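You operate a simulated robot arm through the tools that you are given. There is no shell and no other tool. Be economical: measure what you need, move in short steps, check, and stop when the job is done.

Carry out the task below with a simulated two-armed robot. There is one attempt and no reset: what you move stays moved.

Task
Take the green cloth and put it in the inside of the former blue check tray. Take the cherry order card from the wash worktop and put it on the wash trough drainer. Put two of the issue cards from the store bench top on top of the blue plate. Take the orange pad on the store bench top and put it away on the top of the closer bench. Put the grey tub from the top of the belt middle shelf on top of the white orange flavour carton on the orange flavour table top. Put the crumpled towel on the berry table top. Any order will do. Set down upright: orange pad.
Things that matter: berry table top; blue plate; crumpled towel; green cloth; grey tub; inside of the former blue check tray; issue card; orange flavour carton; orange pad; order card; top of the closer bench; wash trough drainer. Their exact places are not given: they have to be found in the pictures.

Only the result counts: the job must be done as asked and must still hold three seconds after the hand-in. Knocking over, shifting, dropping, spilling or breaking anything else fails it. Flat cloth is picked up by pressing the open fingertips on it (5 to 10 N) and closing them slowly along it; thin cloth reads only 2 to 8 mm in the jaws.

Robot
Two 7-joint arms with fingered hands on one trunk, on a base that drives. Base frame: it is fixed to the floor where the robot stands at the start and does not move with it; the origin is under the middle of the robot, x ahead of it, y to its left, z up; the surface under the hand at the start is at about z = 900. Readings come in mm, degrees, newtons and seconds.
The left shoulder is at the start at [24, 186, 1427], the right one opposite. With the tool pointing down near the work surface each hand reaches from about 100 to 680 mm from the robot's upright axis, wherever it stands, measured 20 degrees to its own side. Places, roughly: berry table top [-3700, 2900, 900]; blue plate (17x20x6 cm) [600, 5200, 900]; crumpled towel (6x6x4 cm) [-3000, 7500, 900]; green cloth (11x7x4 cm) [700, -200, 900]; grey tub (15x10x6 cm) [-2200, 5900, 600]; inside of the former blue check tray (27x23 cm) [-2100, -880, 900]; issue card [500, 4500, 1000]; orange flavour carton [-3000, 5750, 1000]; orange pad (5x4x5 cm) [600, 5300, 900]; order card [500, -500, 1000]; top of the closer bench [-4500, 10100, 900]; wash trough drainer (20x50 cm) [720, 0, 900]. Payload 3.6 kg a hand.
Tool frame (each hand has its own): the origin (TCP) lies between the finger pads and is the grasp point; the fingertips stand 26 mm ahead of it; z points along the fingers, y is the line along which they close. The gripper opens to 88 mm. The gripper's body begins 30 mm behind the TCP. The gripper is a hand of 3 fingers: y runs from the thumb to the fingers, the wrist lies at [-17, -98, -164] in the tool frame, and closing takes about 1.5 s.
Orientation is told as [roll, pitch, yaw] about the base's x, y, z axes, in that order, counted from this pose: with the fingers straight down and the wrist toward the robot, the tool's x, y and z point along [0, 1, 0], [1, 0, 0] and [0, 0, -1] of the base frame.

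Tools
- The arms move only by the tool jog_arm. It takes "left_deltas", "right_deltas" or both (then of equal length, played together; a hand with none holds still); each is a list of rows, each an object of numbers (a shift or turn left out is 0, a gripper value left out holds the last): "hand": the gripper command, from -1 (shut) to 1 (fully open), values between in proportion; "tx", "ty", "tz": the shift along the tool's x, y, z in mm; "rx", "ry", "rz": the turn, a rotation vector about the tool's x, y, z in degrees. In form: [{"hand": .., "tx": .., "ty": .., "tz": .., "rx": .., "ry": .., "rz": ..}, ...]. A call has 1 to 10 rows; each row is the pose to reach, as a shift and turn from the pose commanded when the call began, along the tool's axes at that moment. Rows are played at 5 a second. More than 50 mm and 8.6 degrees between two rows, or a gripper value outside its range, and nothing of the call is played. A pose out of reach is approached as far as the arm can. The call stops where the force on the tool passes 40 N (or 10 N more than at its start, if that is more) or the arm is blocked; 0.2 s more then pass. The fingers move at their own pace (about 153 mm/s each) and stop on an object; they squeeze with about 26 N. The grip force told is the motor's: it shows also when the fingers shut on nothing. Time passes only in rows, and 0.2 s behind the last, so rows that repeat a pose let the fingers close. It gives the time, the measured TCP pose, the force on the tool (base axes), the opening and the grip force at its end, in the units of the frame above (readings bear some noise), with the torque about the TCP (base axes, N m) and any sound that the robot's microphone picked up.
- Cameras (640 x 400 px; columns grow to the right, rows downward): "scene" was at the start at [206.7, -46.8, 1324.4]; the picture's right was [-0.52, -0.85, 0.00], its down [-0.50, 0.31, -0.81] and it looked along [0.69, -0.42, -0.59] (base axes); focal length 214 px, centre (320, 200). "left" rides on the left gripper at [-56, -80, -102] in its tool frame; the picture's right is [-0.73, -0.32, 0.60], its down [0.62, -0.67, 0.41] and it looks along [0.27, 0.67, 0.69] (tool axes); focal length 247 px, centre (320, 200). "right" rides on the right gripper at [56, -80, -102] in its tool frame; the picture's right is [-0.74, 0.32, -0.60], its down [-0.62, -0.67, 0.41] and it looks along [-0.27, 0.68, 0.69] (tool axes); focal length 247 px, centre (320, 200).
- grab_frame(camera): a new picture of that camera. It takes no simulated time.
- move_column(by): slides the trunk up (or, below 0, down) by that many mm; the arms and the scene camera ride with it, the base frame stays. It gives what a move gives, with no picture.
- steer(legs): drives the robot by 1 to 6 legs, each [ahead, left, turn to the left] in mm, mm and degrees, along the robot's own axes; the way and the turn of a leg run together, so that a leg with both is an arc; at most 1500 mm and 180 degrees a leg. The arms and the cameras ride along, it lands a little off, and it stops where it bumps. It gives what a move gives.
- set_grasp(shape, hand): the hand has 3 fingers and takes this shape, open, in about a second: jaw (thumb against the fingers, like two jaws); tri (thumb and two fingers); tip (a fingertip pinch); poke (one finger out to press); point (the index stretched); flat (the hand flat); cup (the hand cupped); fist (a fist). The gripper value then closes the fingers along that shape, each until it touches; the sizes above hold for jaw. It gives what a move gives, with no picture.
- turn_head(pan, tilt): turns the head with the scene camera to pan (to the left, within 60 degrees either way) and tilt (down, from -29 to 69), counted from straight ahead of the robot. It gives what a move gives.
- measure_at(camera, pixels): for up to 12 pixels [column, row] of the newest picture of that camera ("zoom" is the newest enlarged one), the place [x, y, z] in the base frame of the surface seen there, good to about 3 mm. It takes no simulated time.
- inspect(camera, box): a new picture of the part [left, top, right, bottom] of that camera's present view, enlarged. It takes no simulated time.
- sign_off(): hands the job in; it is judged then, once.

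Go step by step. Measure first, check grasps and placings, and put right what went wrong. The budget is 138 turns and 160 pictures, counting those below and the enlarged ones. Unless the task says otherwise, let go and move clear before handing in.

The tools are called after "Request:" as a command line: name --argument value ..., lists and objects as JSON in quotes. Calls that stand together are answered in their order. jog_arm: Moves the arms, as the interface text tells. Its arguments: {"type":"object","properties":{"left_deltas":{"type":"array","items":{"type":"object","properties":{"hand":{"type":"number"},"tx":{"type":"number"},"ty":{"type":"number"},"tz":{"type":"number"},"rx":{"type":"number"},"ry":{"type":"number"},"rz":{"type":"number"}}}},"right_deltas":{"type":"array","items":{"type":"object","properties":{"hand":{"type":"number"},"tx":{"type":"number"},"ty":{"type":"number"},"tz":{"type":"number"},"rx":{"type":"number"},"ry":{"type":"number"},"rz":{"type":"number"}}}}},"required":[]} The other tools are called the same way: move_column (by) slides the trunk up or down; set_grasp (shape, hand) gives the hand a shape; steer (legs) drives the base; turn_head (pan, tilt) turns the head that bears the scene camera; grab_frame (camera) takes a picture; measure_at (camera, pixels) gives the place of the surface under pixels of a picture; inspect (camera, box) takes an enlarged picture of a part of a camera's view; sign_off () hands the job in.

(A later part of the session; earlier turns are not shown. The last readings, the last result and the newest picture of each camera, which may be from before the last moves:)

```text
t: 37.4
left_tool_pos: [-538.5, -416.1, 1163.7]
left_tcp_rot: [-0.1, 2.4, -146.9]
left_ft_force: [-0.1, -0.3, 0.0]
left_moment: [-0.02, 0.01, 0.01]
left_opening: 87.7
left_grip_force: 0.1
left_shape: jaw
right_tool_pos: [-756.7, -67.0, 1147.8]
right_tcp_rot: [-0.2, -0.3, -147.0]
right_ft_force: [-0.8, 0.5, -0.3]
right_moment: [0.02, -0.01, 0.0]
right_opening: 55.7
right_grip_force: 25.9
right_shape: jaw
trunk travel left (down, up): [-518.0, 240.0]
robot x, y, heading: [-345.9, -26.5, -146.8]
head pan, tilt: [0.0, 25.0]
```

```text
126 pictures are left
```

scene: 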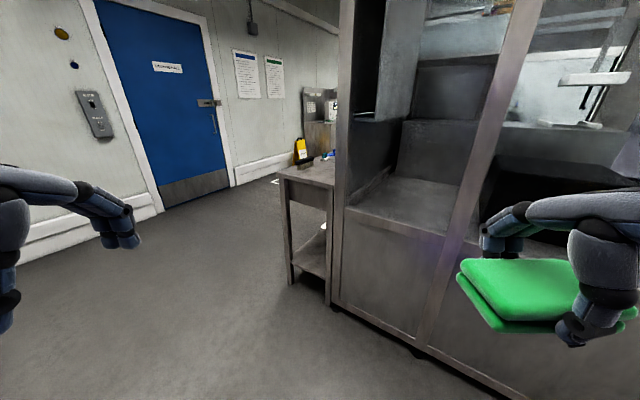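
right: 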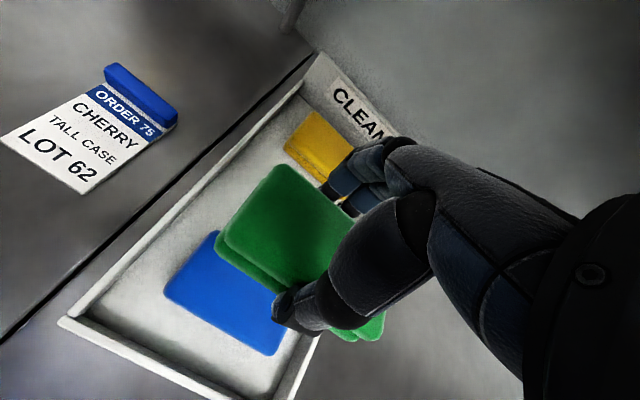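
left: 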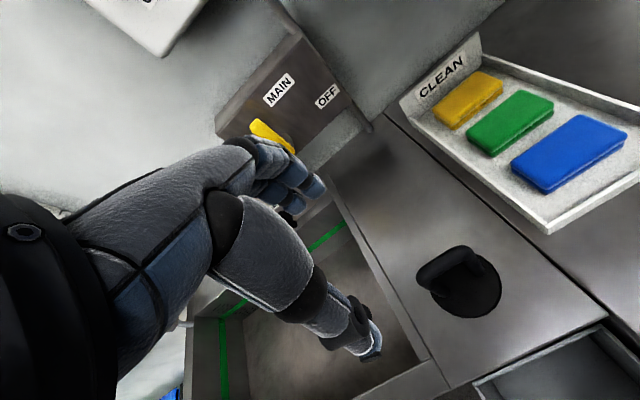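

A shelf/partition unit stands ahead-right and a small table beyond at (320,200). I measure these to map the way.

Request:
measure_at --camera "scene" --pixels '[[345, 330], [300, 280], [280, 170], [330, 180], [425, 360], [335, 300], [325, 155], [300, 150], [200, 190], [400, 200], [330, 100]]'

Request:
inspect --camera "scene" --box '[250, 70, 370, 200]'

```text
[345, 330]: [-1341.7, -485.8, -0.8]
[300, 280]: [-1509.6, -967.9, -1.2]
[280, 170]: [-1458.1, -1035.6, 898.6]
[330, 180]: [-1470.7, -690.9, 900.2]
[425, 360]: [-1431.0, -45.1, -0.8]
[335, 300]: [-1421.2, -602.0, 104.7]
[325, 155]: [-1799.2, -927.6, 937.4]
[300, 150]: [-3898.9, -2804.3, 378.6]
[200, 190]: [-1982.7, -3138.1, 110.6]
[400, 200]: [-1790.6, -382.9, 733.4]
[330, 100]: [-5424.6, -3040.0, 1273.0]
```

```text
3.08 times, centred on (310, 135) of scene
```

zoom: 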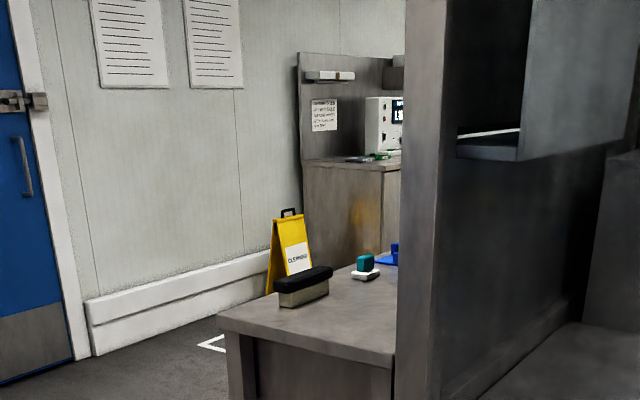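

The table (z 900, x from −1460, y −1035…−690) must be faced from the −y side. I drive round to about (−1000,−1450) and turn to face +y.

Request:
steer --legs '[[660, 420, 0], [660, 420, 0], [0, 0, -123]]'

Request:
turn_head --pan 40 --tilt 30

Request:
grab_frame --camera "scene"

```text
t: 50.5
left_tool_pos: [-1226.8, -1037.2, 1164.1]
left_tcp_rot: [0.0, 2.3, 88.1]
left_ft_force: [0.1, 0.6, 0.7]
left_moment: [-0.05, 0.03, -0.01]
left_opening: 87.8
left_grip_force: 0.0
left_shape: jaw
right_tool_pos: [-816.2, -1062.0, 1147.3]
right_tcp_rot: [-0.2, -0.3, 87.9]
right_ft_force: [0.3, -0.8, 0.3]
right_moment: [0.0, 0.0, -0.03]
right_opening: 55.1
right_grip_force: 26.2
right_shape: jaw
trunk travel left (down, up): [-518.0, 240.0]
robot x, y, heading: [-1017.0, -1419.5, 87.8]
head pan, tilt: [0.0, 25.0]
```

```text
t: 51.5
left_tool_pos: [-1226.0, -1037.5, 1164.1]
left_tcp_rot: [0.0, 2.4, 87.9]
left_ft_force: [0.4, -0.8, 0.0]
left_moment: [0.02, 0.01, 0.03]
left_opening: 87.8
left_grip_force: 0.1
left_shape: jaw
right_tool_pos: [-815.3, -1060.6, 1147.9]
right_tcp_rot: [-0.2, -0.3, 87.8]
right_ft_force: [-0.3, -0.7, -1.0]
right_moment: [0.0, 0.02, 0.0]
right_opening: 55.4
right_grip_force: 25.9
right_shape: jaw
trunk travel left (down, up): [-518.0, 240.0]
robot x, y, heading: [-1017.7, -1419.3, 88.0]
head pan, tilt: [40.0, 30.0]
```

```text
124 pictures are left
```

scene: 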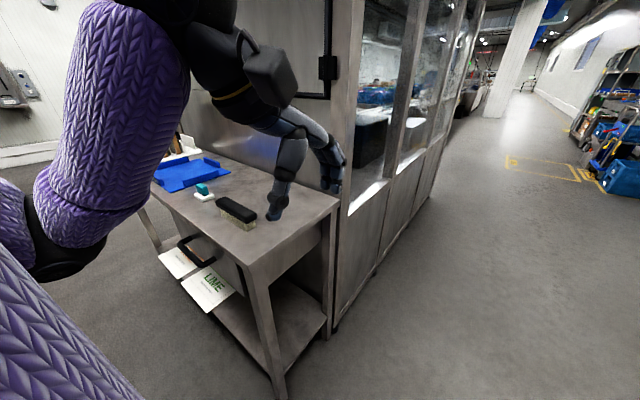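

The table with two blue trays and a brush is visible; I strafe left along it about 1.2 m, 40 mm further off.

Request:
steer --legs '[[-40, 0, 2], [0, 900, 0]]'

Request:
turn_head --pan 10 --tilt 45

Request:
grab_frame --camera "scene"

```text
t: 56.8
left_tool_pos: [-2137.1, -1077.8, 1163.3]
left_tcp_rot: [-0.1, 2.5, 89.5]
left_ft_force: [0.0, -0.1, 0.4]
left_moment: [0.03, 0.01, -0.01]
left_opening: 88.0
left_grip_force: 0.1
left_shape: jaw
right_tool_pos: [-1725.9, -1091.2, 1147.5]
right_tcp_rot: [-0.2, -0.3, 89.3]
right_ft_force: [0.1, 0.4, -0.2]
right_moment: [0.01, 0.0, -0.02]
right_opening: 55.3
right_grip_force: 26.1
right_shape: jaw
trunk travel left (down, up): [-518.0, 240.0]
robot x, y, heading: [-1919.9, -1455.4, 89.3]
head pan, tilt: [40.0, 30.0]
```

```text
t: 57.7
left_tool_pos: [-2137.5, -1077.5, 1164.5]
left_tcp_rot: [0.1, 2.4, 89.4]
left_ft_force: [0.2, 0.2, -0.4]
left_moment: [0.02, 0.0, 0.01]
left_opening: 87.9
left_grip_force: 0.0
left_shape: jaw
right_tool_pos: [-1725.5, -1090.1, 1148.5]
right_tcp_rot: [-0.3, -0.3, 89.3]
right_ft_force: [0.4, 0.4, 0.0]
right_moment: [-0.03, 0.02, 0.0]
right_opening: 55.2
right_grip_force: 27.0
right_shape: jaw
trunk travel left (down, up): [-518.0, 240.0]
robot x, y, heading: [-1921.3, -1458.1, 89.6]
head pan, tilt: [10.0, 45.0]
```

```text
123 pictures are left
```

scene: 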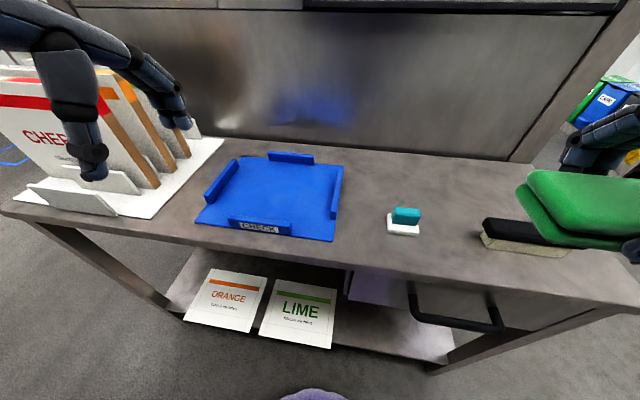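

The blue tray labelled CHECK is at (275,200). I measure it.

Request:
measure_at --camera "scene" --pixels '[[275, 195], [208, 215], [325, 230], [245, 165], [330, 175], [260, 228], [290, 158], [220, 180], [335, 200], [150, 195], [405, 230]]'

```text
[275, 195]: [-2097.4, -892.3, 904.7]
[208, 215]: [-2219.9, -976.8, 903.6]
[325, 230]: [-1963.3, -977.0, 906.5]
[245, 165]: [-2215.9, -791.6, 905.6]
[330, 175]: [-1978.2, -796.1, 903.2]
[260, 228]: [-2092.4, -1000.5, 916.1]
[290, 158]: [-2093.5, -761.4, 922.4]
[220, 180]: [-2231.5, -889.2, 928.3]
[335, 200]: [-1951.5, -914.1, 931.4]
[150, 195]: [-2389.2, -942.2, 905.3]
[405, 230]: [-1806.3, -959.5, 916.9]
```

Tray inside centre is about (−2093,−885), floor z 905. I pull the left hand back, strafe 150 mm left, and take the cloth over the tray.

Request:
jog_arm --left_deltas '[{"ty": -40}, {"ty": -80}, {"ty": -110}]'

Request:
steer --legs '[[0, 150, 0]]'

Request:
jog_arm --right_deltas '[{"tx": 34, "ty": 33}, {"tx": 68, "ty": 66}, {"tx": 102, "ty": 99}, {"tx": 136, "ty": 132}, {"tx": 170, "ty": 165}, {"tx": 200, "ty": 190}, {"tx": 217, "ty": 206}, {"tx": 217, "ty": 206, "tz": 40}, {"tx": 217, "ty": 206, "tz": 80}, {"tx": 217, "ty": 206, "tz": 110}]'

Request:
grab_frame --camera "scene"

```text
t: 58.5
left_tool_pos: [-2133.4, -1096.6, 1157.8]
left_tcp_rot: [-0.1, 2.4, 89.4]
left_ft_force: [0.0, 0.7, -0.2]
left_moment: [-0.01, 0.01, 0.0]
left_opening: 87.8
left_grip_force: 0.1
left_shape: jaw
left hand out of reach, approached as far as the arm can: row 1, 2, 3
right_tool_pos: [-1726.0, -1090.4, 1147.5]
right_tcp_rot: [-0.3, -0.3, 89.3]
right_ft_force: [-0.4, 0.6, -0.2]
right_moment: [0.02, 0.01, 0.03]
right_opening: 55.2
right_grip_force: 25.4
right_shape: jaw
trunk travel left (down, up): [-518.0, 240.0]
robot x, y, heading: [-1918.3, -1451.6, 89.4]
head pan, tilt: [10.0, 45.0]
```

```text
t: 59.9
left_tool_pos: [-2281.4, -1095.2, 1156.7]
left_tcp_rot: [-0.1, 2.4, 89.2]
left_ft_force: [0.6, -0.1, -0.1]
left_moment: [0.04, -0.04, 0.0]
left_opening: 87.9
left_grip_force: 0.1
left_shape: jaw
right_tool_pos: [-1874.7, -1088.8, 1147.4]
right_tcp_rot: [-0.4, -0.4, 89.1]
right_ft_force: [-0.7, -0.3, -0.7]
right_moment: [0.04, -0.05, 0.0]
right_opening: 54.9
right_grip_force: 26.5
right_shape: jaw
trunk travel left (down, up): [-518.0, 240.0]
robot x, y, heading: [-2070.9, -1455.4, 89.4]
head pan, tilt: [10.0, 45.0]
```

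```text
t: 62.3
left_tool_pos: [-2280.7, -1094.5, 1156.3]
left_tcp_rot: [0.0, 2.4, 89.3]
left_ft_force: [0.7, 0.1, -0.8]
left_moment: [0.01, -0.01, -0.02]
left_opening: 87.8
left_grip_force: 0.1
left_shape: jaw
right_tool_pos: [-2058.1, -838.5, 1086.5]
right_tcp_rot: [-1.5, -5.8, 87.3]
right_ft_force: [-0.3, 0.0, -0.3]
right_moment: [0.0, 0.0, -0.02]
right_opening: 55.0
right_grip_force: 26.1
right_shape: jaw
trunk travel left (down, up): [-518.0, 240.0]
robot x, y, heading: [-2065.3, -1454.0, 89.1]
head pan, tilt: [10.0, 45.0]
stopped in row 10 (right hand): the arm was blocked; the commanded pose is now the measured one
```

```text
122 pictures are left
```

scene: 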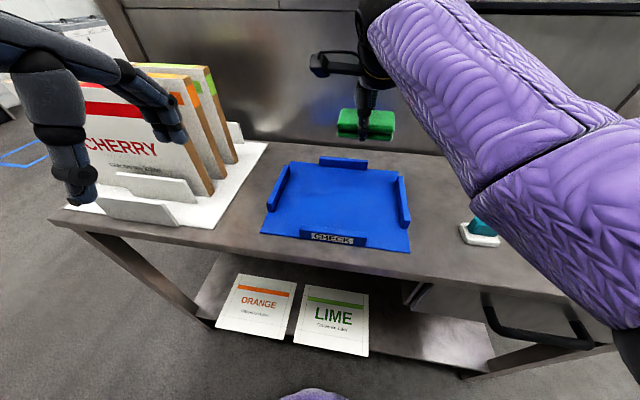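

The arm jammed with the hand above the tray's back at z 1086. I rise and pull back, restore the orientation, and look at the pose before trying again.

Request:
jog_arm --right_deltas '[{"tz": -30, "ty": -15}, {"tz": -60, "ty": -40, "rx": 3}, {"tz": -60, "ty": -70, "rx": 6}, {"tz": -60, "ty": -90, "rx": 6, "tx": -30}]'

Request:
grab_frame --camera "scene"

Request:
measure_at --camera "scene" --pixels '[[320, 195], [335, 235], [480, 225], [480, 240], [275, 215], [405, 200]]'

```text
t: 63.2
left_tool_pos: [-2279.4, -1094.4, 1155.8]
left_tcp_rot: [0.0, 2.5, 89.2]
left_ft_force: [0.2, 0.2, -0.1]
left_moment: [-0.03, -0.02, -0.01]
left_opening: 87.6
left_grip_force: 0.1
left_shape: jaw
right_tool_pos: [-2031.6, -887.5, 1225.8]
right_tcp_rot: [-1.3, -9.9, 85.8]
right_ft_force: [-0.3, -0.7, -1.3]
right_moment: [0.03, 0.0, -0.02]
right_opening: 54.9
right_grip_force: 26.0
right_shape: jaw
trunk travel left (down, up): [-518.0, 240.0]
robot x, y, heading: [-2069.3, -1449.8, 89.2]
head pan, tilt: [10.0, 45.0]
stopped in row 4 (right hand): the arm was blocked; the commanded pose is now the measured one
```

```text
121 pictures are left
```

scene: 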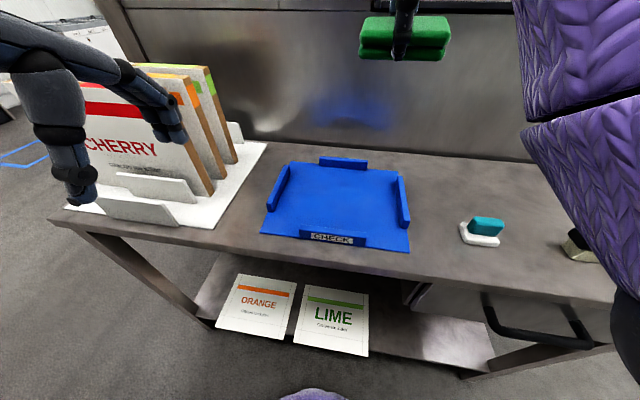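

```text
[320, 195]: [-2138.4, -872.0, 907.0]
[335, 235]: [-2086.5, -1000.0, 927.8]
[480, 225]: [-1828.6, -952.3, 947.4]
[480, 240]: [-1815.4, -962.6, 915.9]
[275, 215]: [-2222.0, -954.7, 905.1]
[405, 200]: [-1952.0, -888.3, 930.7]
```

The arm jams again, so I look to the right where the elbow is near the table edge and brush.

Request:
turn_head --pan -40 --tilt 40

Request:
grab_frame --camera "scene"

Request:
measure_at --camera "scene" --pixels '[[320, 200], [400, 200], [300, 100], [350, 300], [250, 300], [450, 250]]'

```text
t: 64.4
left_tool_pos: [-2280.8, -1094.6, 1155.3]
left_tcp_rot: [0.0, 2.4, 89.1]
left_ft_force: [0.2, 0.2, 0.7]
left_moment: [0.0, 0.01, 0.0]
left_opening: 87.9
left_grip_force: 0.0
left_shape: jaw
right_tool_pos: [-2032.6, -887.5, 1226.8]
right_tcp_rot: [-1.3, -9.8, 85.8]
right_ft_force: [-0.3, 1.1, -0.3]
right_moment: [-0.01, 0.02, -0.01]
right_opening: 54.8
right_grip_force: 25.6
right_shape: jaw
trunk travel left (down, up): [-518.0, 240.0]
robot x, y, heading: [-2068.6, -1455.4, 89.2]
head pan, tilt: [-40.0, 40.0]
```

```text
120 pictures are left
```

scene: 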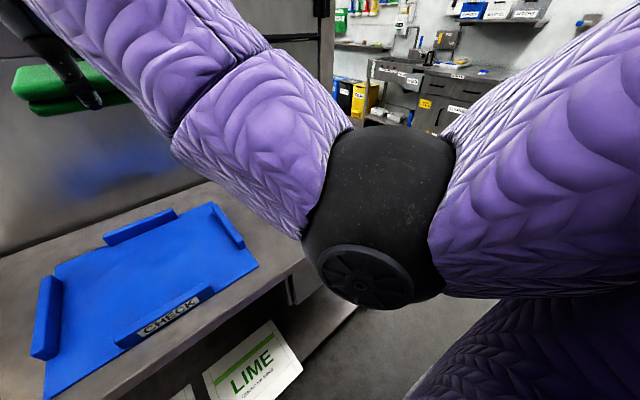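

```text
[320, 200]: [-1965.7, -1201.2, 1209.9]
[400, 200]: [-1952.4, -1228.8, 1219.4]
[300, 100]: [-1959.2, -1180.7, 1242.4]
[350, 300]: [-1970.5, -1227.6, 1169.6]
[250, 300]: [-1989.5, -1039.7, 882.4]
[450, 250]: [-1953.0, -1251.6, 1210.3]
```

The elbow has folded inward in front of the trunk, so crossing to the left binds the arm. I bring the hand back to its own side, then raise the left hand and strafe further left so the tray lies on the right side.

Request:
jog_arm --right_deltas '[{"tx": -40}, {"tx": -80, "ty": -20}, {"tx": -120, "ty": -50, "rx": 3}, {"tx": -160, "ty": -90, "rx": 6}, {"tx": -180, "ty": -130, "rx": 10}, {"tx": -180, "ty": -170, "rx": 10}, {"tx": -180, "ty": -200, "tz": 30, "rx": 10}]' --left_deltas '[{"tz": -25}, {"tz": -50}, {"tz": -75}, {"tz": -100}, {"tz": -125}, {"tz": -150}, {"tz": -150}]'

Request:
turn_head --pan 20 --tilt 40

Request:
grab_frame --camera "scene"

```text
refused: row 4 steps farther than a row can; nothing moved
```

```text
t: 65.7
left_tool_pos: [-2280.7, -1095.6, 1157.6]
left_tcp_rot: [0.0, 2.4, 89.2]
left_ft_force: [0.6, 0.3, -0.4]
left_moment: [-0.02, -0.02, -0.05]
left_opening: 87.7
left_grip_force: 0.0
left_shape: jaw
right_tool_pos: [-2034.2, -887.5, 1225.4]
right_tcp_rot: [-1.4, -9.8, 85.7]
right_ft_force: [0.3, 0.3, -0.3]
right_moment: [0.01, 0.0, 0.03]
right_opening: 54.9
right_grip_force: 26.1
right_shape: jaw
trunk travel left (down, up): [-518.0, 240.0]
robot x, y, heading: [-2066.9, -1451.4, 89.2]
head pan, tilt: [20.0, 40.0]
```

```text
119 pictures are left
```

scene: 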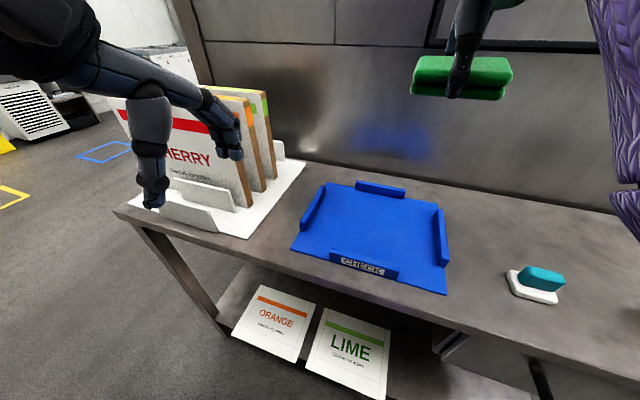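

Row 4 was too long; I replay the retreat with shorter steps, and measure the board stand while here.

Request:
measure_at --camera "scene" --pixels '[[170, 215], [225, 100], [118, 105], [245, 195], [125, 208]]'

Request:
jog_arm --right_deltas '[{"tx": -35}, {"tx": -70, "ty": -15}, {"tx": -105, "ty": -35, "rx": 3}, {"tx": -140, "ty": -60, "rx": 5}, {"tx": -165, "ty": -95, "rx": 8}, {"tx": -180, "ty": -130, "rx": 10}, {"tx": -180, "ty": -170, "rx": 10}, {"tx": -180, "ty": -200, "tz": 30, "rx": 10}]' --left_deltas '[{"tz": -25}, {"tz": -50}, {"tz": -75}, {"tz": -100}, {"tz": -125}, {"tz": -150}, {"tz": -150}, {"tz": -150}]'

Request:
grab_frame --camera "scene"

```text
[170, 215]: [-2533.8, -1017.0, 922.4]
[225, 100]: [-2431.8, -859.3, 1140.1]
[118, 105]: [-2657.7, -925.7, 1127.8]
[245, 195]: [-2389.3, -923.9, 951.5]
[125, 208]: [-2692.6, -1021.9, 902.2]
```

```text
t: 67.3
left_tool_pos: [-2282.1, -1090.4, 1306.7]
left_tcp_rot: [0.1, 2.5, 89.3]
left_ft_force: [0.0, 0.7, -0.6]
left_moment: [0.01, -0.01, 0.02]
left_opening: 87.8
left_grip_force: 0.1
left_shape: jaw
left hand out of reach, approached as far as the arm can: row 1, 2
right_tool_pos: [-1811.1, -1027.7, 1230.4]
right_tcp_rot: [-8.4, -6.0, 81.2]
right_ft_force: [0.1, -0.7, -0.2]
right_moment: [0.04, 0.02, -0.01]
right_opening: 54.8
right_grip_force: 26.1
right_shape: jaw
right hand out of reach, approached as far as the arm can: row 7
trunk travel left (down, up): [-518.0, 240.0]
robot x, y, heading: [-2065.5, -1454.2, 89.1]
head pan, tilt: [20.0, 40.0]
stopped in row 7 (right hand): the arm was blocked; the commanded pose is now the measured one
```

```text
118 pictures are left
```

scene: 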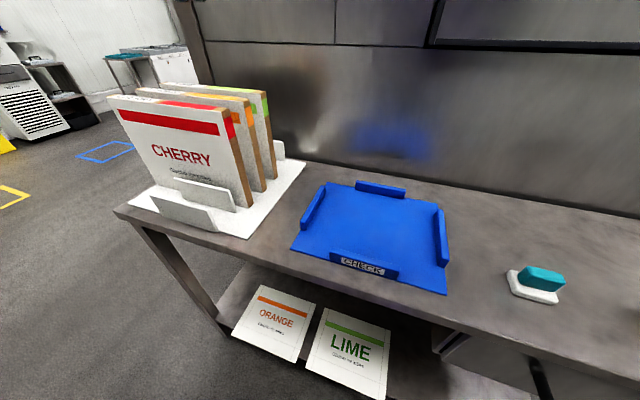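

The retreat jams with the hand at (−1811,−1028,1230), so the elbow is in an odd spot. I look right to see it.

Request:
turn_head --pan -40 --tilt 30

Request:
grab_frame --camera "scene"

Request:
measure_at --camera "scene" --pixels '[[320, 200], [400, 200], [500, 200], [350, 300], [250, 200], [450, 250]]'

```text
t: 68.6
left_tool_pos: [-2280.7, -1089.2, 1305.7]
left_tcp_rot: [0.0, 2.4, 89.3]
left_ft_force: [0.3, 0.4, 0.2]
left_moment: [0.01, 0.0, 0.01]
left_opening: 87.9
left_grip_force: 0.1
left_shape: jaw
right_tool_pos: [-1811.7, -1027.9, 1230.0]
right_tcp_rot: [-8.5, -6.0, 81.4]
right_ft_force: [-0.5, 0.9, -1.1]
right_moment: [0.03, -0.03, 0.0]
right_opening: 55.0
right_grip_force: 26.1
right_shape: jaw
trunk travel left (down, up): [-518.0, 240.0]
robot x, y, heading: [-2067.4, -1453.4, 89.2]
head pan, tilt: [-40.0, 30.0]
```

```text
117 pictures are left
```

scene: 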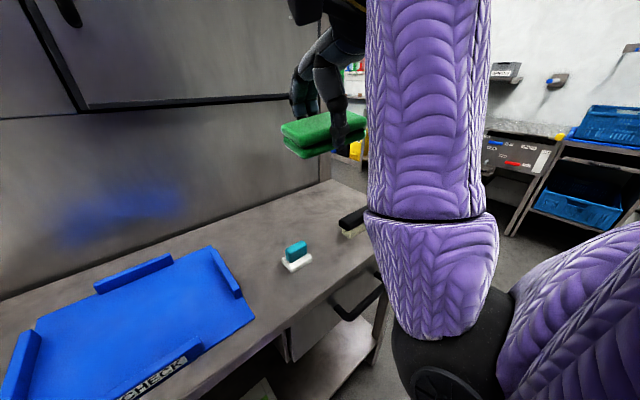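

```text
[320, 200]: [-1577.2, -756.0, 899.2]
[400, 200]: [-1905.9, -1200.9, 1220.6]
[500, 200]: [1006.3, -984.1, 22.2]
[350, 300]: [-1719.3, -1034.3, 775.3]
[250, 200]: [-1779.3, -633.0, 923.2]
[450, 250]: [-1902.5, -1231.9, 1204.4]
```

The elbow sits folded inward under the forearm. I straighten the arm out to the right (clear space over the table end) to free it, then it can fold back properly.

Request:
jog_arm --right_deltas '[{"tx": -45, "rx": 1, "ry": 1, "rz": -1}, {"tx": -90, "rx": 2, "ry": 2, "rz": -2}, {"tx": -135, "rx": 3, "ry": 4, "rz": -4}, {"tx": -180, "rx": 4, "ry": 5, "rz": -5}, {"tx": -225, "rx": 5, "ry": 7, "rz": -6}, {"tx": -270, "rx": 6, "ry": 8, "rz": -8}, {"tx": -315, "rx": 6, "ry": 8, "rz": -8}, {"tx": -360, "rx": 6, "ry": 8, "rz": -8}, {"tx": -405, "rx": 6, "ry": 8, "rz": -8}]'

Request:
grab_frame --camera "scene"

```text
t: 70.6
left_tool_pos: [-2280.4, -1091.2, 1306.2]
left_tcp_rot: [0.1, 2.4, 89.3]
left_ft_force: [0.8, 1.1, -0.1]
left_moment: [-0.02, -0.01, 0.01]
left_opening: 87.8
left_grip_force: 0.0
left_shape: jaw
right_tool_pos: [-1414.5, -1094.7, 1290.7]
right_tcp_rot: [-0.5, 0.7, 89.1]
right_ft_force: [0.3, -0.3, -1.5]
right_moment: [-0.01, 0.0, 0.0]
right_opening: 54.5
right_grip_force: 26.0
right_shape: jaw
trunk travel left (down, up): [-518.0, 240.0]
robot x, y, heading: [-2068.4, -1451.1, 89.3]
head pan, tilt: [-40.0, 30.0]
```

```text
116 pictures are left
```

scene: 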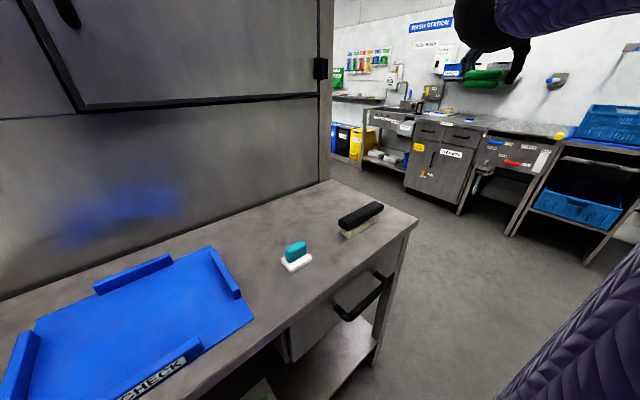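

The arm is straight and the table items are untouched. I bring the hand in again lower and with less crossing, then check the elbow.

Request:
jog_arm --right_deltas '[{"tz": 40}, {"tz": 80}, {"tz": 120}, {"tz": 140, "tx": 35}, {"tz": 140, "tx": 75}, {"tz": 140, "tx": 115}, {"tz": 140, "tx": 155}, {"tz": 140, "tx": 195}, {"tz": 140, "tx": 235}]'

Request:
grab_frame --camera "scene"

```text
t: 72.6
left_tool_pos: [-2282.5, -1090.0, 1305.8]
left_tcp_rot: [0.0, 2.4, 89.3]
left_ft_force: [0.6, 0.1, -0.6]
left_moment: [0.03, 0.0, 0.01]
left_opening: 87.9
left_grip_force: 0.2
left_shape: jaw
right_tool_pos: [-1651.8, -1095.0, 1143.3]
right_tcp_rot: [-0.6, 0.6, 89.0]
right_ft_force: [0.7, 0.4, 0.8]
right_moment: [0.0, -0.05, -0.01]
right_opening: 54.3
right_grip_force: 26.0
right_shape: jaw
trunk travel left (down, up): [-518.0, 240.0]
robot x, y, heading: [-2064.6, -1454.3, 88.9]
head pan, tilt: [-40.0, 30.0]
```

```text
115 pictures are left
```

scene: 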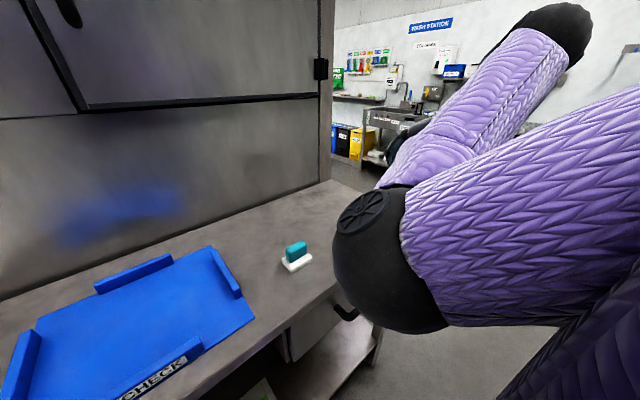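

The elbow is still folded toward the front, but the arm works when the target is out on its own side. I strafe left so the tray lies about 330 mm to the right and reach out to it.

Request:
steer --legs '[[0, 345, 0]]'

Request:
turn_head --pan -20 --tilt 40

Request:
grab_frame --camera "scene"

```text
t: 74.8
left_tool_pos: [-2630.6, -1083.1, 1304.3]
left_tcp_rot: [0.0, 2.5, 89.0]
left_ft_force: [0.1, -0.1, 0.3]
left_moment: [-0.01, -0.01, -0.01]
left_opening: 87.6
left_grip_force: 0.1
left_shape: jaw
right_tool_pos: [-2000.1, -1089.8, 1144.0]
right_tcp_rot: [-0.6, 0.7, 88.8]
right_ft_force: [0.3, -0.5, -0.5]
right_moment: [-0.01, -0.01, 0.01]
right_opening: 54.3
right_grip_force: 25.9
right_shape: jaw
trunk travel left (down, up): [-518.0, 240.0]
robot x, y, heading: [-2418.7, -1446.8, 88.7]
head pan, tilt: [-40.0, 30.0]
```

```text
t: 75.7
left_tool_pos: [-2629.9, -1083.4, 1306.2]
left_tcp_rot: [0.0, 2.4, 89.0]
left_ft_force: [-0.8, 0.1, 0.1]
left_moment: [-0.07, -0.02, 0.01]
left_opening: 87.8
left_grip_force: 0.1
left_shape: jaw
right_tool_pos: [-1999.1, -1090.6, 1143.3]
right_tcp_rot: [-0.6, 0.8, 88.8]
right_ft_force: [0.1, -0.5, -0.8]
right_moment: [-0.03, 0.0, 0.0]
right_opening: 54.1
right_grip_force: 26.0
right_shape: jaw
trunk travel left (down, up): [-518.0, 240.0]
robot x, y, heading: [-2421.1, -1448.9, 89.1]
head pan, tilt: [-20.0, 40.0]
```

```text
114 pictures are left
```

scene: 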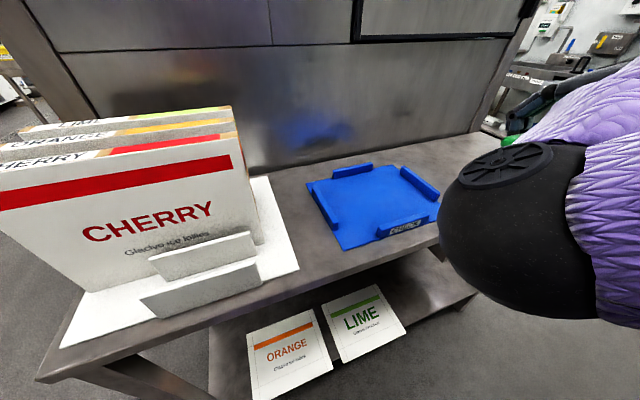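

Now I reach forward and over the tray at height.

Request:
jog_arm --right_deltas '[{"ty": 40}, {"ty": 80, "tx": 10}, {"ty": 120, "tx": 30}, {"ty": 160, "tx": 55}, {"ty": 190, "tx": 80}, {"ty": 206, "tx": 94}, {"ty": 206, "tx": 94, "tz": 40}, {"ty": 206, "tx": 94, "tz": 80}]'

Request:
grab_frame --camera "scene"

```text
t: 77.5
left_tool_pos: [-2630.4, -1082.7, 1305.3]
left_tcp_rot: [-0.1, 2.5, 89.0]
left_ft_force: [-0.2, 0.5, -0.1]
left_moment: [0.01, -0.04, 0.01]
left_opening: 87.7
left_grip_force: 0.0
left_shape: jaw
right_tool_pos: [-2086.6, -882.5, 1058.8]
right_tcp_rot: [-0.6, 0.7, 88.8]
right_ft_force: [-0.9, 0.3, -0.4]
right_moment: [-0.03, 0.01, 0.01]
right_opening: 54.2
right_grip_force: 26.3
right_shape: jaw
trunk travel left (down, up): [-518.0, 240.0]
robot x, y, heading: [-2418.2, -1447.2, 89.2]
head pan, tilt: [-20.0, 40.0]
```

```text
113 pictures are left
```

scene: 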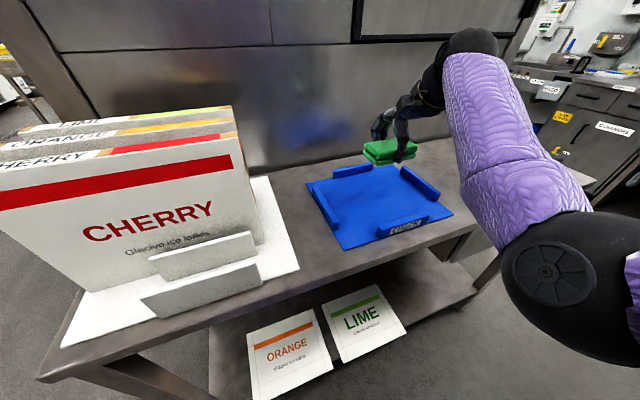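

Reach works; the cloth is above the tray. I lower it about 118 mm.

Request:
jog_arm --right_deltas '[{"tz": 40, "tx": 6}, {"tz": 80, "tx": 6}, {"tz": 105, "tx": 6}, {"tz": 112, "tx": 6}, {"tz": 117, "tx": 6}, {"tz": 119, "tx": 6}]'

Request:
inspect --camera "scene" --box '[280, 80, 480, 260]'

```text
t: 78.9
left_tool_pos: [-2628.9, -1083.2, 1305.7]
left_tcp_rot: [0.0, 2.4, 89.0]
left_ft_force: [0.6, -0.6, -0.3]
left_moment: [-0.01, 0.03, -0.01]
left_opening: 88.1
left_grip_force: 0.1
left_shape: jaw
right_tool_pos: [-2092.8, -884.0, 940.7]
right_tcp_rot: [-0.6, 0.7, 88.7]
right_ft_force: [-0.6, -0.1, -1.1]
right_moment: [-0.01, 0.0, 0.0]
right_opening: 54.5
right_grip_force: 26.6
right_shape: jaw
trunk travel left (down, up): [-518.0, 240.0]
robot x, y, heading: [-2418.0, -1444.4, 89.0]
head pan, tilt: [-20.0, 40.0]
```

```text
2.22 times, centred on (380, 170) of scene
```

zoom: 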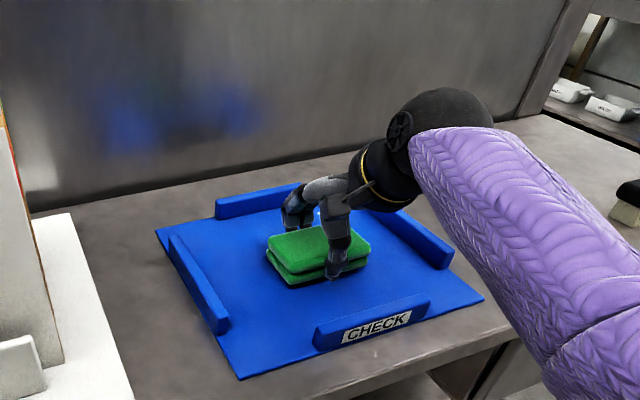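

The cloth is just above the tray floor; I press down a few mm, release, and rise straight.

Request:
jog_arm --right_deltas '[{"tz": 2}, {"tz": 4}, {"tz": 4, "hand": 0.5}, {"tz": 4, "hand": 0.8}, {"tz": 4, "hand": 0.8}, {"tz": -30, "hand": 0.8}, {"tz": -70, "hand": 0.8}, {"tz": -110, "hand": 0.8}, {"tz": -150, "hand": 0.8}]'

Request:
inspect --camera "scene" --box '[280, 80, 480, 260]'

```text
t: 80.9
left_tool_pos: [-2629.7, -1083.2, 1305.3]
left_tcp_rot: [-0.1, 2.5, 88.9]
left_ft_force: [-0.2, 0.1, 0.2]
left_moment: [-0.01, 0.02, 0.04]
left_opening: 87.5
left_grip_force: 0.1
left_shape: jaw
right_tool_pos: [-2094.1, -879.3, 1088.9]
right_tcp_rot: [-0.5, 0.8, 88.8]
right_ft_force: [-0.1, 0.4, -0.2]
right_moment: [0.0, -0.03, 0.01]
right_opening: 78.8
right_grip_force: 0.1
right_shape: jaw
trunk travel left (down, up): [-518.0, 240.0]
robot x, y, heading: [-2415.9, -1448.3, 89.0]
head pan, tilt: [-20.0, 40.0]
```

```text
2.22 times, centred on (380, 170) of scene
```

zoom: 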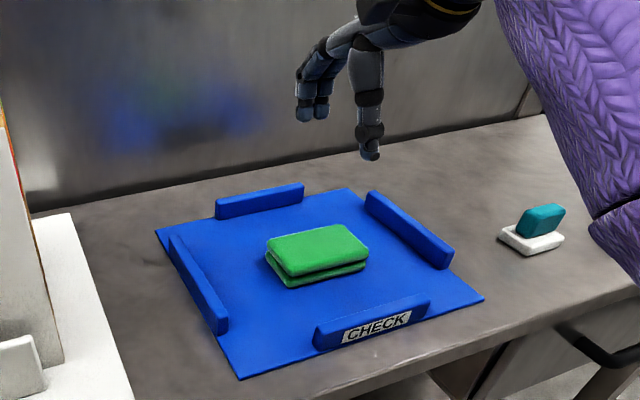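

The green cloth rests flat inside the CHECK tray. I draw the arm back and drive out to the corridor, then look ahead along +y.

Request:
jog_arm --right_deltas '[{"ty": -40, "tx": -15, "tz": -20}, {"ty": -80, "tx": -40, "tz": -50}, {"ty": -120, "tx": -60, "tz": -60}, {"ty": -160, "tx": -80, "tz": -60}, {"ty": -200, "tx": -90, "tz": -60}]'

Request:
steer --legs '[[0, -1500, 0], [0, -300, 0], [1500, 0, 0]]'

Request:
turn_head --pan 0 --tilt 15

Request:
grab_frame --camera "scene"

```text
refused: row 2 steps farther than a row can; nothing moved
```

```text
t: 97.0
left_tool_pos: [-731.1, 341.1, 1304.1]
left_tcp_rot: [0.0, 2.5, 87.4]
left_ft_force: [-0.3, 0.6, -0.1]
left_moment: [0.01, 0.02, -0.02]
left_opening: 87.8
left_grip_force: 0.1
left_shape: jaw
right_tool_pos: [-188.1, 529.1, 1089.8]
right_tcp_rot: [-0.6, 0.7, 87.1]
right_ft_force: [-0.4, -0.2, 0.4]
right_moment: [0.03, 0.0, 0.01]
right_opening: 78.9
right_grip_force: 0.1
right_shape: jaw
trunk travel left (down, up): [-518.0, 240.0]
robot x, y, heading: [-529.3, -31.7, 87.4]
head pan, tilt: [-20.0, 40.0]
```

```text
t: 97.9
left_tool_pos: [-731.3, 340.8, 1306.3]
left_tcp_rot: [-0.1, 2.5, 87.6]
left_ft_force: [0.2, 0.4, -0.5]
left_moment: [-0.03, 0.01, -0.03]
left_opening: 87.8
left_grip_force: 0.1
left_shape: jaw
right_tool_pos: [-188.9, 529.9, 1088.9]
right_tcp_rot: [-0.6, 0.7, 87.3]
right_ft_force: [-0.9, -0.4, 2.2]
right_moment: [0.04, -0.01, 0.01]
right_opening: 78.8
right_grip_force: 0.1
right_shape: jaw
trunk travel left (down, up): [-518.0, 240.0]
robot x, y, heading: [-527.1, -28.7, 87.4]
head pan, tilt: [0.0, 15.0]
```

```text
110 pictures are left
```

scene: 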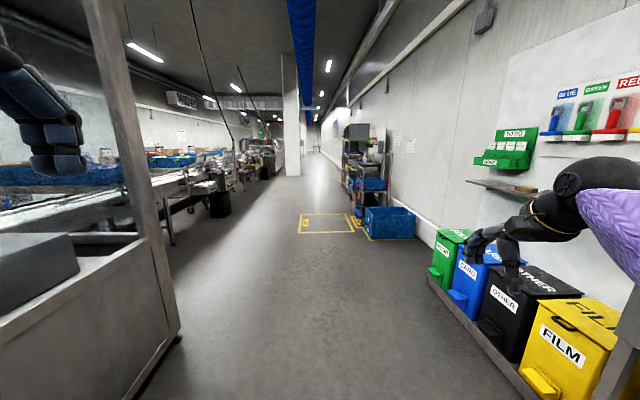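

The jog was refused for a long step but the drive passed without contact. I now retract the right hand in shorter steps.

Request:
jog_arm --right_deltas '[{"ty": -40}, {"ty": -80}, {"ty": -120}, {"ty": -160, "tz": -20}, {"ty": -200, "tz": -40}, {"ty": -220, "tz": -60}]'

Request:
move_column --by 51

Request:
measure_at --camera "scene" --pixels '[[385, 235], [360, 210], [300, 232], [180, 335], [170, 240], [345, 190], [270, 175], [215, 215]]'

Request:
inspect --camera "scene" --box '[140, 90, 440, 270]'

```text
t: 99.3
left_tool_pos: [-731.8, 341.8, 1306.4]
left_tcp_rot: [0.0, 2.4, 87.6]
left_ft_force: [-0.6, 0.0, 0.4]
left_moment: [0.01, -0.02, -0.02]
left_opening: 87.8
left_grip_force: 0.0
left_shape: jaw
right_tool_pos: [-201.9, 310.4, 1149.7]
right_tcp_rot: [-0.5, 0.8, 87.2]
right_ft_force: [0.4, -0.4, 0.2]
right_moment: [-0.01, 0.02, 0.02]
right_opening: 79.0
right_grip_force: 0.0
right_shape: jaw
trunk travel left (down, up): [-518.0, 240.0]
robot x, y, heading: [-527.8, -31.0, 87.4]
head pan, tilt: [0.0, 15.0]
```

```text
t: 100.2
left_tool_pos: [-730.8, 341.4, 1356.8]
left_tcp_rot: [0.0, 2.4, 87.5]
left_ft_force: [0.7, 0.5, 0.5]
left_moment: [-0.02, 0.02, 0.02]
left_opening: 88.0
left_grip_force: 0.1
left_shape: jaw
right_tool_pos: [-200.2, 310.2, 1202.0]
right_tcp_rot: [-0.7, 0.8, 87.3]
right_ft_force: [-0.5, 0.2, 0.2]
right_moment: [0.0, 0.01, 0.02]
right_opening: 79.1
right_grip_force: 0.1
right_shape: jaw
trunk travel left (down, up): [-569.0, 189.0]
robot x, y, heading: [-526.4, -32.3, 87.5]
head pan, tilt: [0.0, 15.0]
```

```text
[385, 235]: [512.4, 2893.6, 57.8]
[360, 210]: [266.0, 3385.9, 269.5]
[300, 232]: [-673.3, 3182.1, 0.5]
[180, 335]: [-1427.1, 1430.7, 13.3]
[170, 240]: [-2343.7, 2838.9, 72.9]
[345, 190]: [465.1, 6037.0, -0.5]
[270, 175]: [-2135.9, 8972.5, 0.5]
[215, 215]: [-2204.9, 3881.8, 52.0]
```

```text
2.13 times, centred on (290, 180) of scene
```

zoom: 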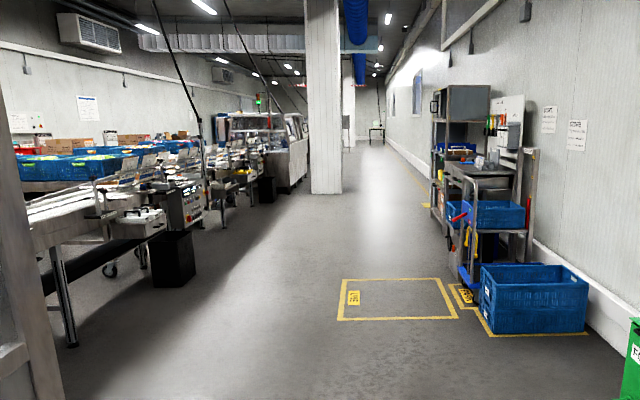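

The way to the store bench (right side, y≈4.5–5.3 m) is clear; the arms are tucked. I drive to y≈4.6 m and turn to face it.

Request:
steer --legs '[[1500, 0, 2.5], [1500, 0, 0], [1500, 0, 0], [100, 0, -90]]'

Request:
turn_head --pan 0 --tilt 30

Request:
grab_frame --camera "scene"

```text
t: 125.8
left_tool_pos: [-148.5, 4799.1, 1355.7]
left_tcp_rot: [0.0, 2.5, 1.0]
left_ft_force: [-0.6, 0.2, 0.1]
left_moment: [-0.03, 0.02, 0.0]
left_opening: 87.7
left_grip_force: 0.0
left_shape: jaw
right_tool_pos: [-145.7, 4265.7, 1202.6]
right_tcp_rot: [-0.6, 0.8, 1.0]
right_ft_force: [0.8, 0.1, 0.0]
right_moment: [-0.01, -0.01, 0.02]
right_opening: 79.2
right_grip_force: 0.1
right_shape: jaw
trunk travel left (down, up): [-569.0, 189.0]
robot x, y, heading: [-508.8, 4575.6, 1.3]
head pan, tilt: [0.0, 15.0]
```

```text
t: 126.5
left_tool_pos: [-148.9, 4799.3, 1356.3]
left_tcp_rot: [0.0, 2.5, 1.1]
left_ft_force: [-0.2, -0.3, -0.3]
left_moment: [0.01, 0.02, 0.01]
left_opening: 87.7
left_grip_force: 0.0
left_shape: jaw
right_tool_pos: [-144.6, 4267.1, 1203.2]
right_tcp_rot: [-0.5, 0.8, 0.9]
right_ft_force: [1.1, 0.6, -0.1]
right_moment: [-0.04, -0.04, 0.04]
right_opening: 79.2
right_grip_force: 0.0
right_shape: jaw
trunk travel left (down, up): [-569.0, 189.0]
robot x, y, heading: [-506.6, 4576.2, 1.1]
head pan, tilt: [0.0, 30.0]
```

```text
108 pictures are left
```

scene: 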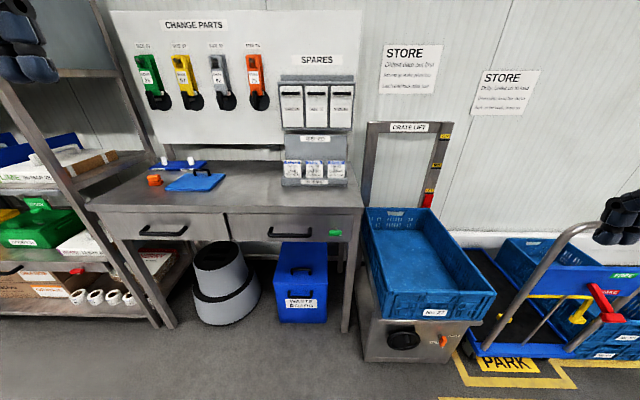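

The store bench shows the orange pad near (155,181), a blue plate at (195,182) and issue cards in a holder at (315,170). I zoom and measure.

Request:
inspect --camera "scene" --box '[80, 130, 370, 270]'

Request:
measure_at --camera "scene" --pixels '[[155, 181], [195, 183], [180, 165], [293, 170], [314, 170], [335, 170], [315, 183], [230, 208], [355, 205], [90, 205], [315, 155], [300, 185]]'

```text
2.21 times, centred on (225, 200) of scene
```

zoom: 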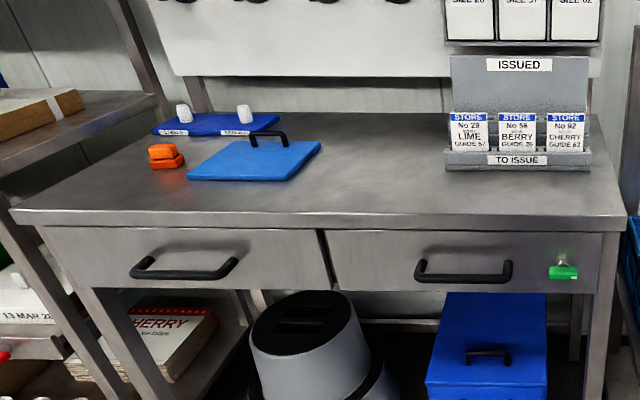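

```text
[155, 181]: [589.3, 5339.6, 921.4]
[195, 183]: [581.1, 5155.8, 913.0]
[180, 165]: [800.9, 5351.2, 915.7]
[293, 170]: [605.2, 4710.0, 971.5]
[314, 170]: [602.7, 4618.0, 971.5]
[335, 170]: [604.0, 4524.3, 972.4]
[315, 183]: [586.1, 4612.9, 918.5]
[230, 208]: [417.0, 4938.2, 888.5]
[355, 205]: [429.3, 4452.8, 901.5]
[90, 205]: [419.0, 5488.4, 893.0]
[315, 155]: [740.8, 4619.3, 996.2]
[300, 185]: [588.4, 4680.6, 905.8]
```

The pad is at (589,5340), the plate with handle at (581,5156), and three cards stand in the TO ISSUE holder at x≈604, y 4710/4618/4524. I measure the crate lift's extents to know how near I can stand.

Request:
measure_at --camera "scene" --pixels '[[385, 315], [490, 295], [365, 355], [370, 215], [345, 330], [215, 325], [160, 320], [480, 345]]'

Request:
steer --legs '[[400, 230, -1]]'

Request:
turn_head --pan -10 --tilt 40

Request:
grab_frame --camera "scene"

```text
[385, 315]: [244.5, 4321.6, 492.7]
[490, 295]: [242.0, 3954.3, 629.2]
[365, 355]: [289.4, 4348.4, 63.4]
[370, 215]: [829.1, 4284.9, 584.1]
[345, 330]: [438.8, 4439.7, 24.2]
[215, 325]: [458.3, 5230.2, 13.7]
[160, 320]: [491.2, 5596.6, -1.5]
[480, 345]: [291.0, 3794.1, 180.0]
```

```text
t: 129.3
left_tool_pos: [256.4, 5020.4, 1356.8]
left_tcp_rot: [0.0, 2.5, -0.4]
left_ft_force: [0.0, 0.7, -1.4]
left_moment: [-0.01, 0.04, -0.03]
left_opening: 87.7
left_grip_force: 0.0
left_shape: jaw
right_tool_pos: [246.1, 4487.8, 1202.5]
right_tcp_rot: [-0.6, 0.6, -0.6]
right_ft_force: [-0.1, -0.1, 0.5]
right_moment: [0.02, 0.02, 0.0]
right_opening: 79.2
right_grip_force: 0.1
right_shape: jaw
trunk travel left (down, up): [-569.0, 189.0]
robot x, y, heading: [-101.1, 4802.5, -0.3]
head pan, tilt: [0.0, 30.0]
```

```text
t: 130.0
left_tool_pos: [256.2, 5020.6, 1356.1]
left_tcp_rot: [0.0, 2.5, -0.4]
left_ft_force: [-0.4, -0.7, 0.3]
left_moment: [0.0, -0.01, 0.01]
left_opening: 87.8
left_grip_force: 0.1
left_shape: jaw
right_tool_pos: [245.8, 4487.0, 1202.4]
right_tcp_rot: [-0.6, 0.6, -0.6]
right_ft_force: [0.1, 0.2, 0.4]
right_moment: [-0.02, 0.01, 0.0]
right_opening: 79.0
right_grip_force: 0.1
right_shape: jaw
trunk travel left (down, up): [-569.0, 189.0]
robot x, y, heading: [-108.2, 4802.9, -0.3]
head pan, tilt: [-10.0, 40.0]
```

```text
106 pictures are left
```

scene: 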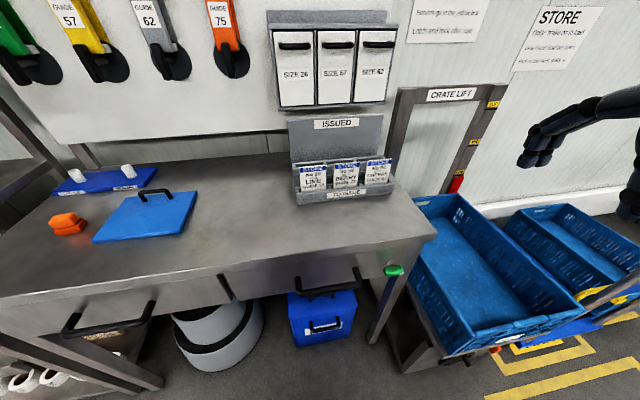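

I zoom on the cards and the plate for their geometry.

Request:
inspect --camera "scene" --box '[280, 110, 410, 215]'

Request:
measure_at --camera "zoom" --pixels '[[120, 255], [120, 275], [110, 335], [160, 262], [275, 250], [275, 262], [400, 240], [440, 240], [200, 290], [120, 390], [290, 220], [480, 240]]'

Request:
inspect --camera "scene" --box '[40, 150, 220, 260]'

Request:
measure_at --camera "zoom" --pixels '[[190, 320], [475, 300], [550, 170], [330, 160], [360, 175], [465, 170], [420, 140], [380, 240], [75, 235], [95, 290], [130, 270], [60, 260]]'

```text
3.81 times, centred on (345, 162) of scene
```

zoom: 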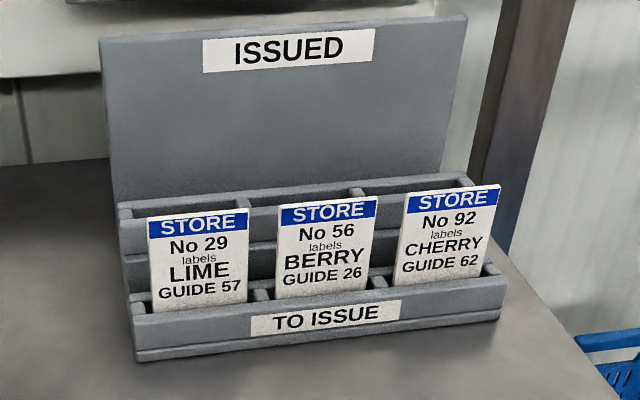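

```text
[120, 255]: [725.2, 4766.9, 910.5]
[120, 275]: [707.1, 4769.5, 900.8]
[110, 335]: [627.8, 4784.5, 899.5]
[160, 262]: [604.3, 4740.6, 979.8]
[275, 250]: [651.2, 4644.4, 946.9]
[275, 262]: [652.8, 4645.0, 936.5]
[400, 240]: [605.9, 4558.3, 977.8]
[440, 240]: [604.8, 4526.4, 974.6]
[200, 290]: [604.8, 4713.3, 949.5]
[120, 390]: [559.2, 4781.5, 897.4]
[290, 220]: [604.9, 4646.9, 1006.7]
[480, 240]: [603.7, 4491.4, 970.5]
```

```text
3.56 times, centred on (130, 205) of scene
```

zoom: 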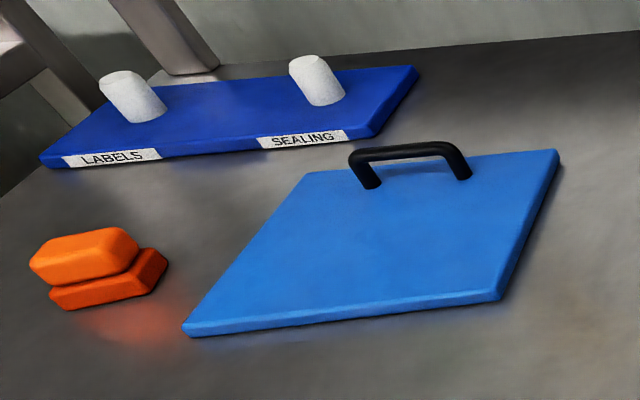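

```text
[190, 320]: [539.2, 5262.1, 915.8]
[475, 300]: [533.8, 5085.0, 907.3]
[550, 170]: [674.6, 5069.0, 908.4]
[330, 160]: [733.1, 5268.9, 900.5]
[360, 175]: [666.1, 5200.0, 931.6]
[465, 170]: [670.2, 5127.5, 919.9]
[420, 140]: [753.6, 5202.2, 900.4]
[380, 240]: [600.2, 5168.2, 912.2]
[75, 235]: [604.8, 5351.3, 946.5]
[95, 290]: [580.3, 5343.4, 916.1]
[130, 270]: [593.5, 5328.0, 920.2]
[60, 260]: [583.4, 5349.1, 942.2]
```

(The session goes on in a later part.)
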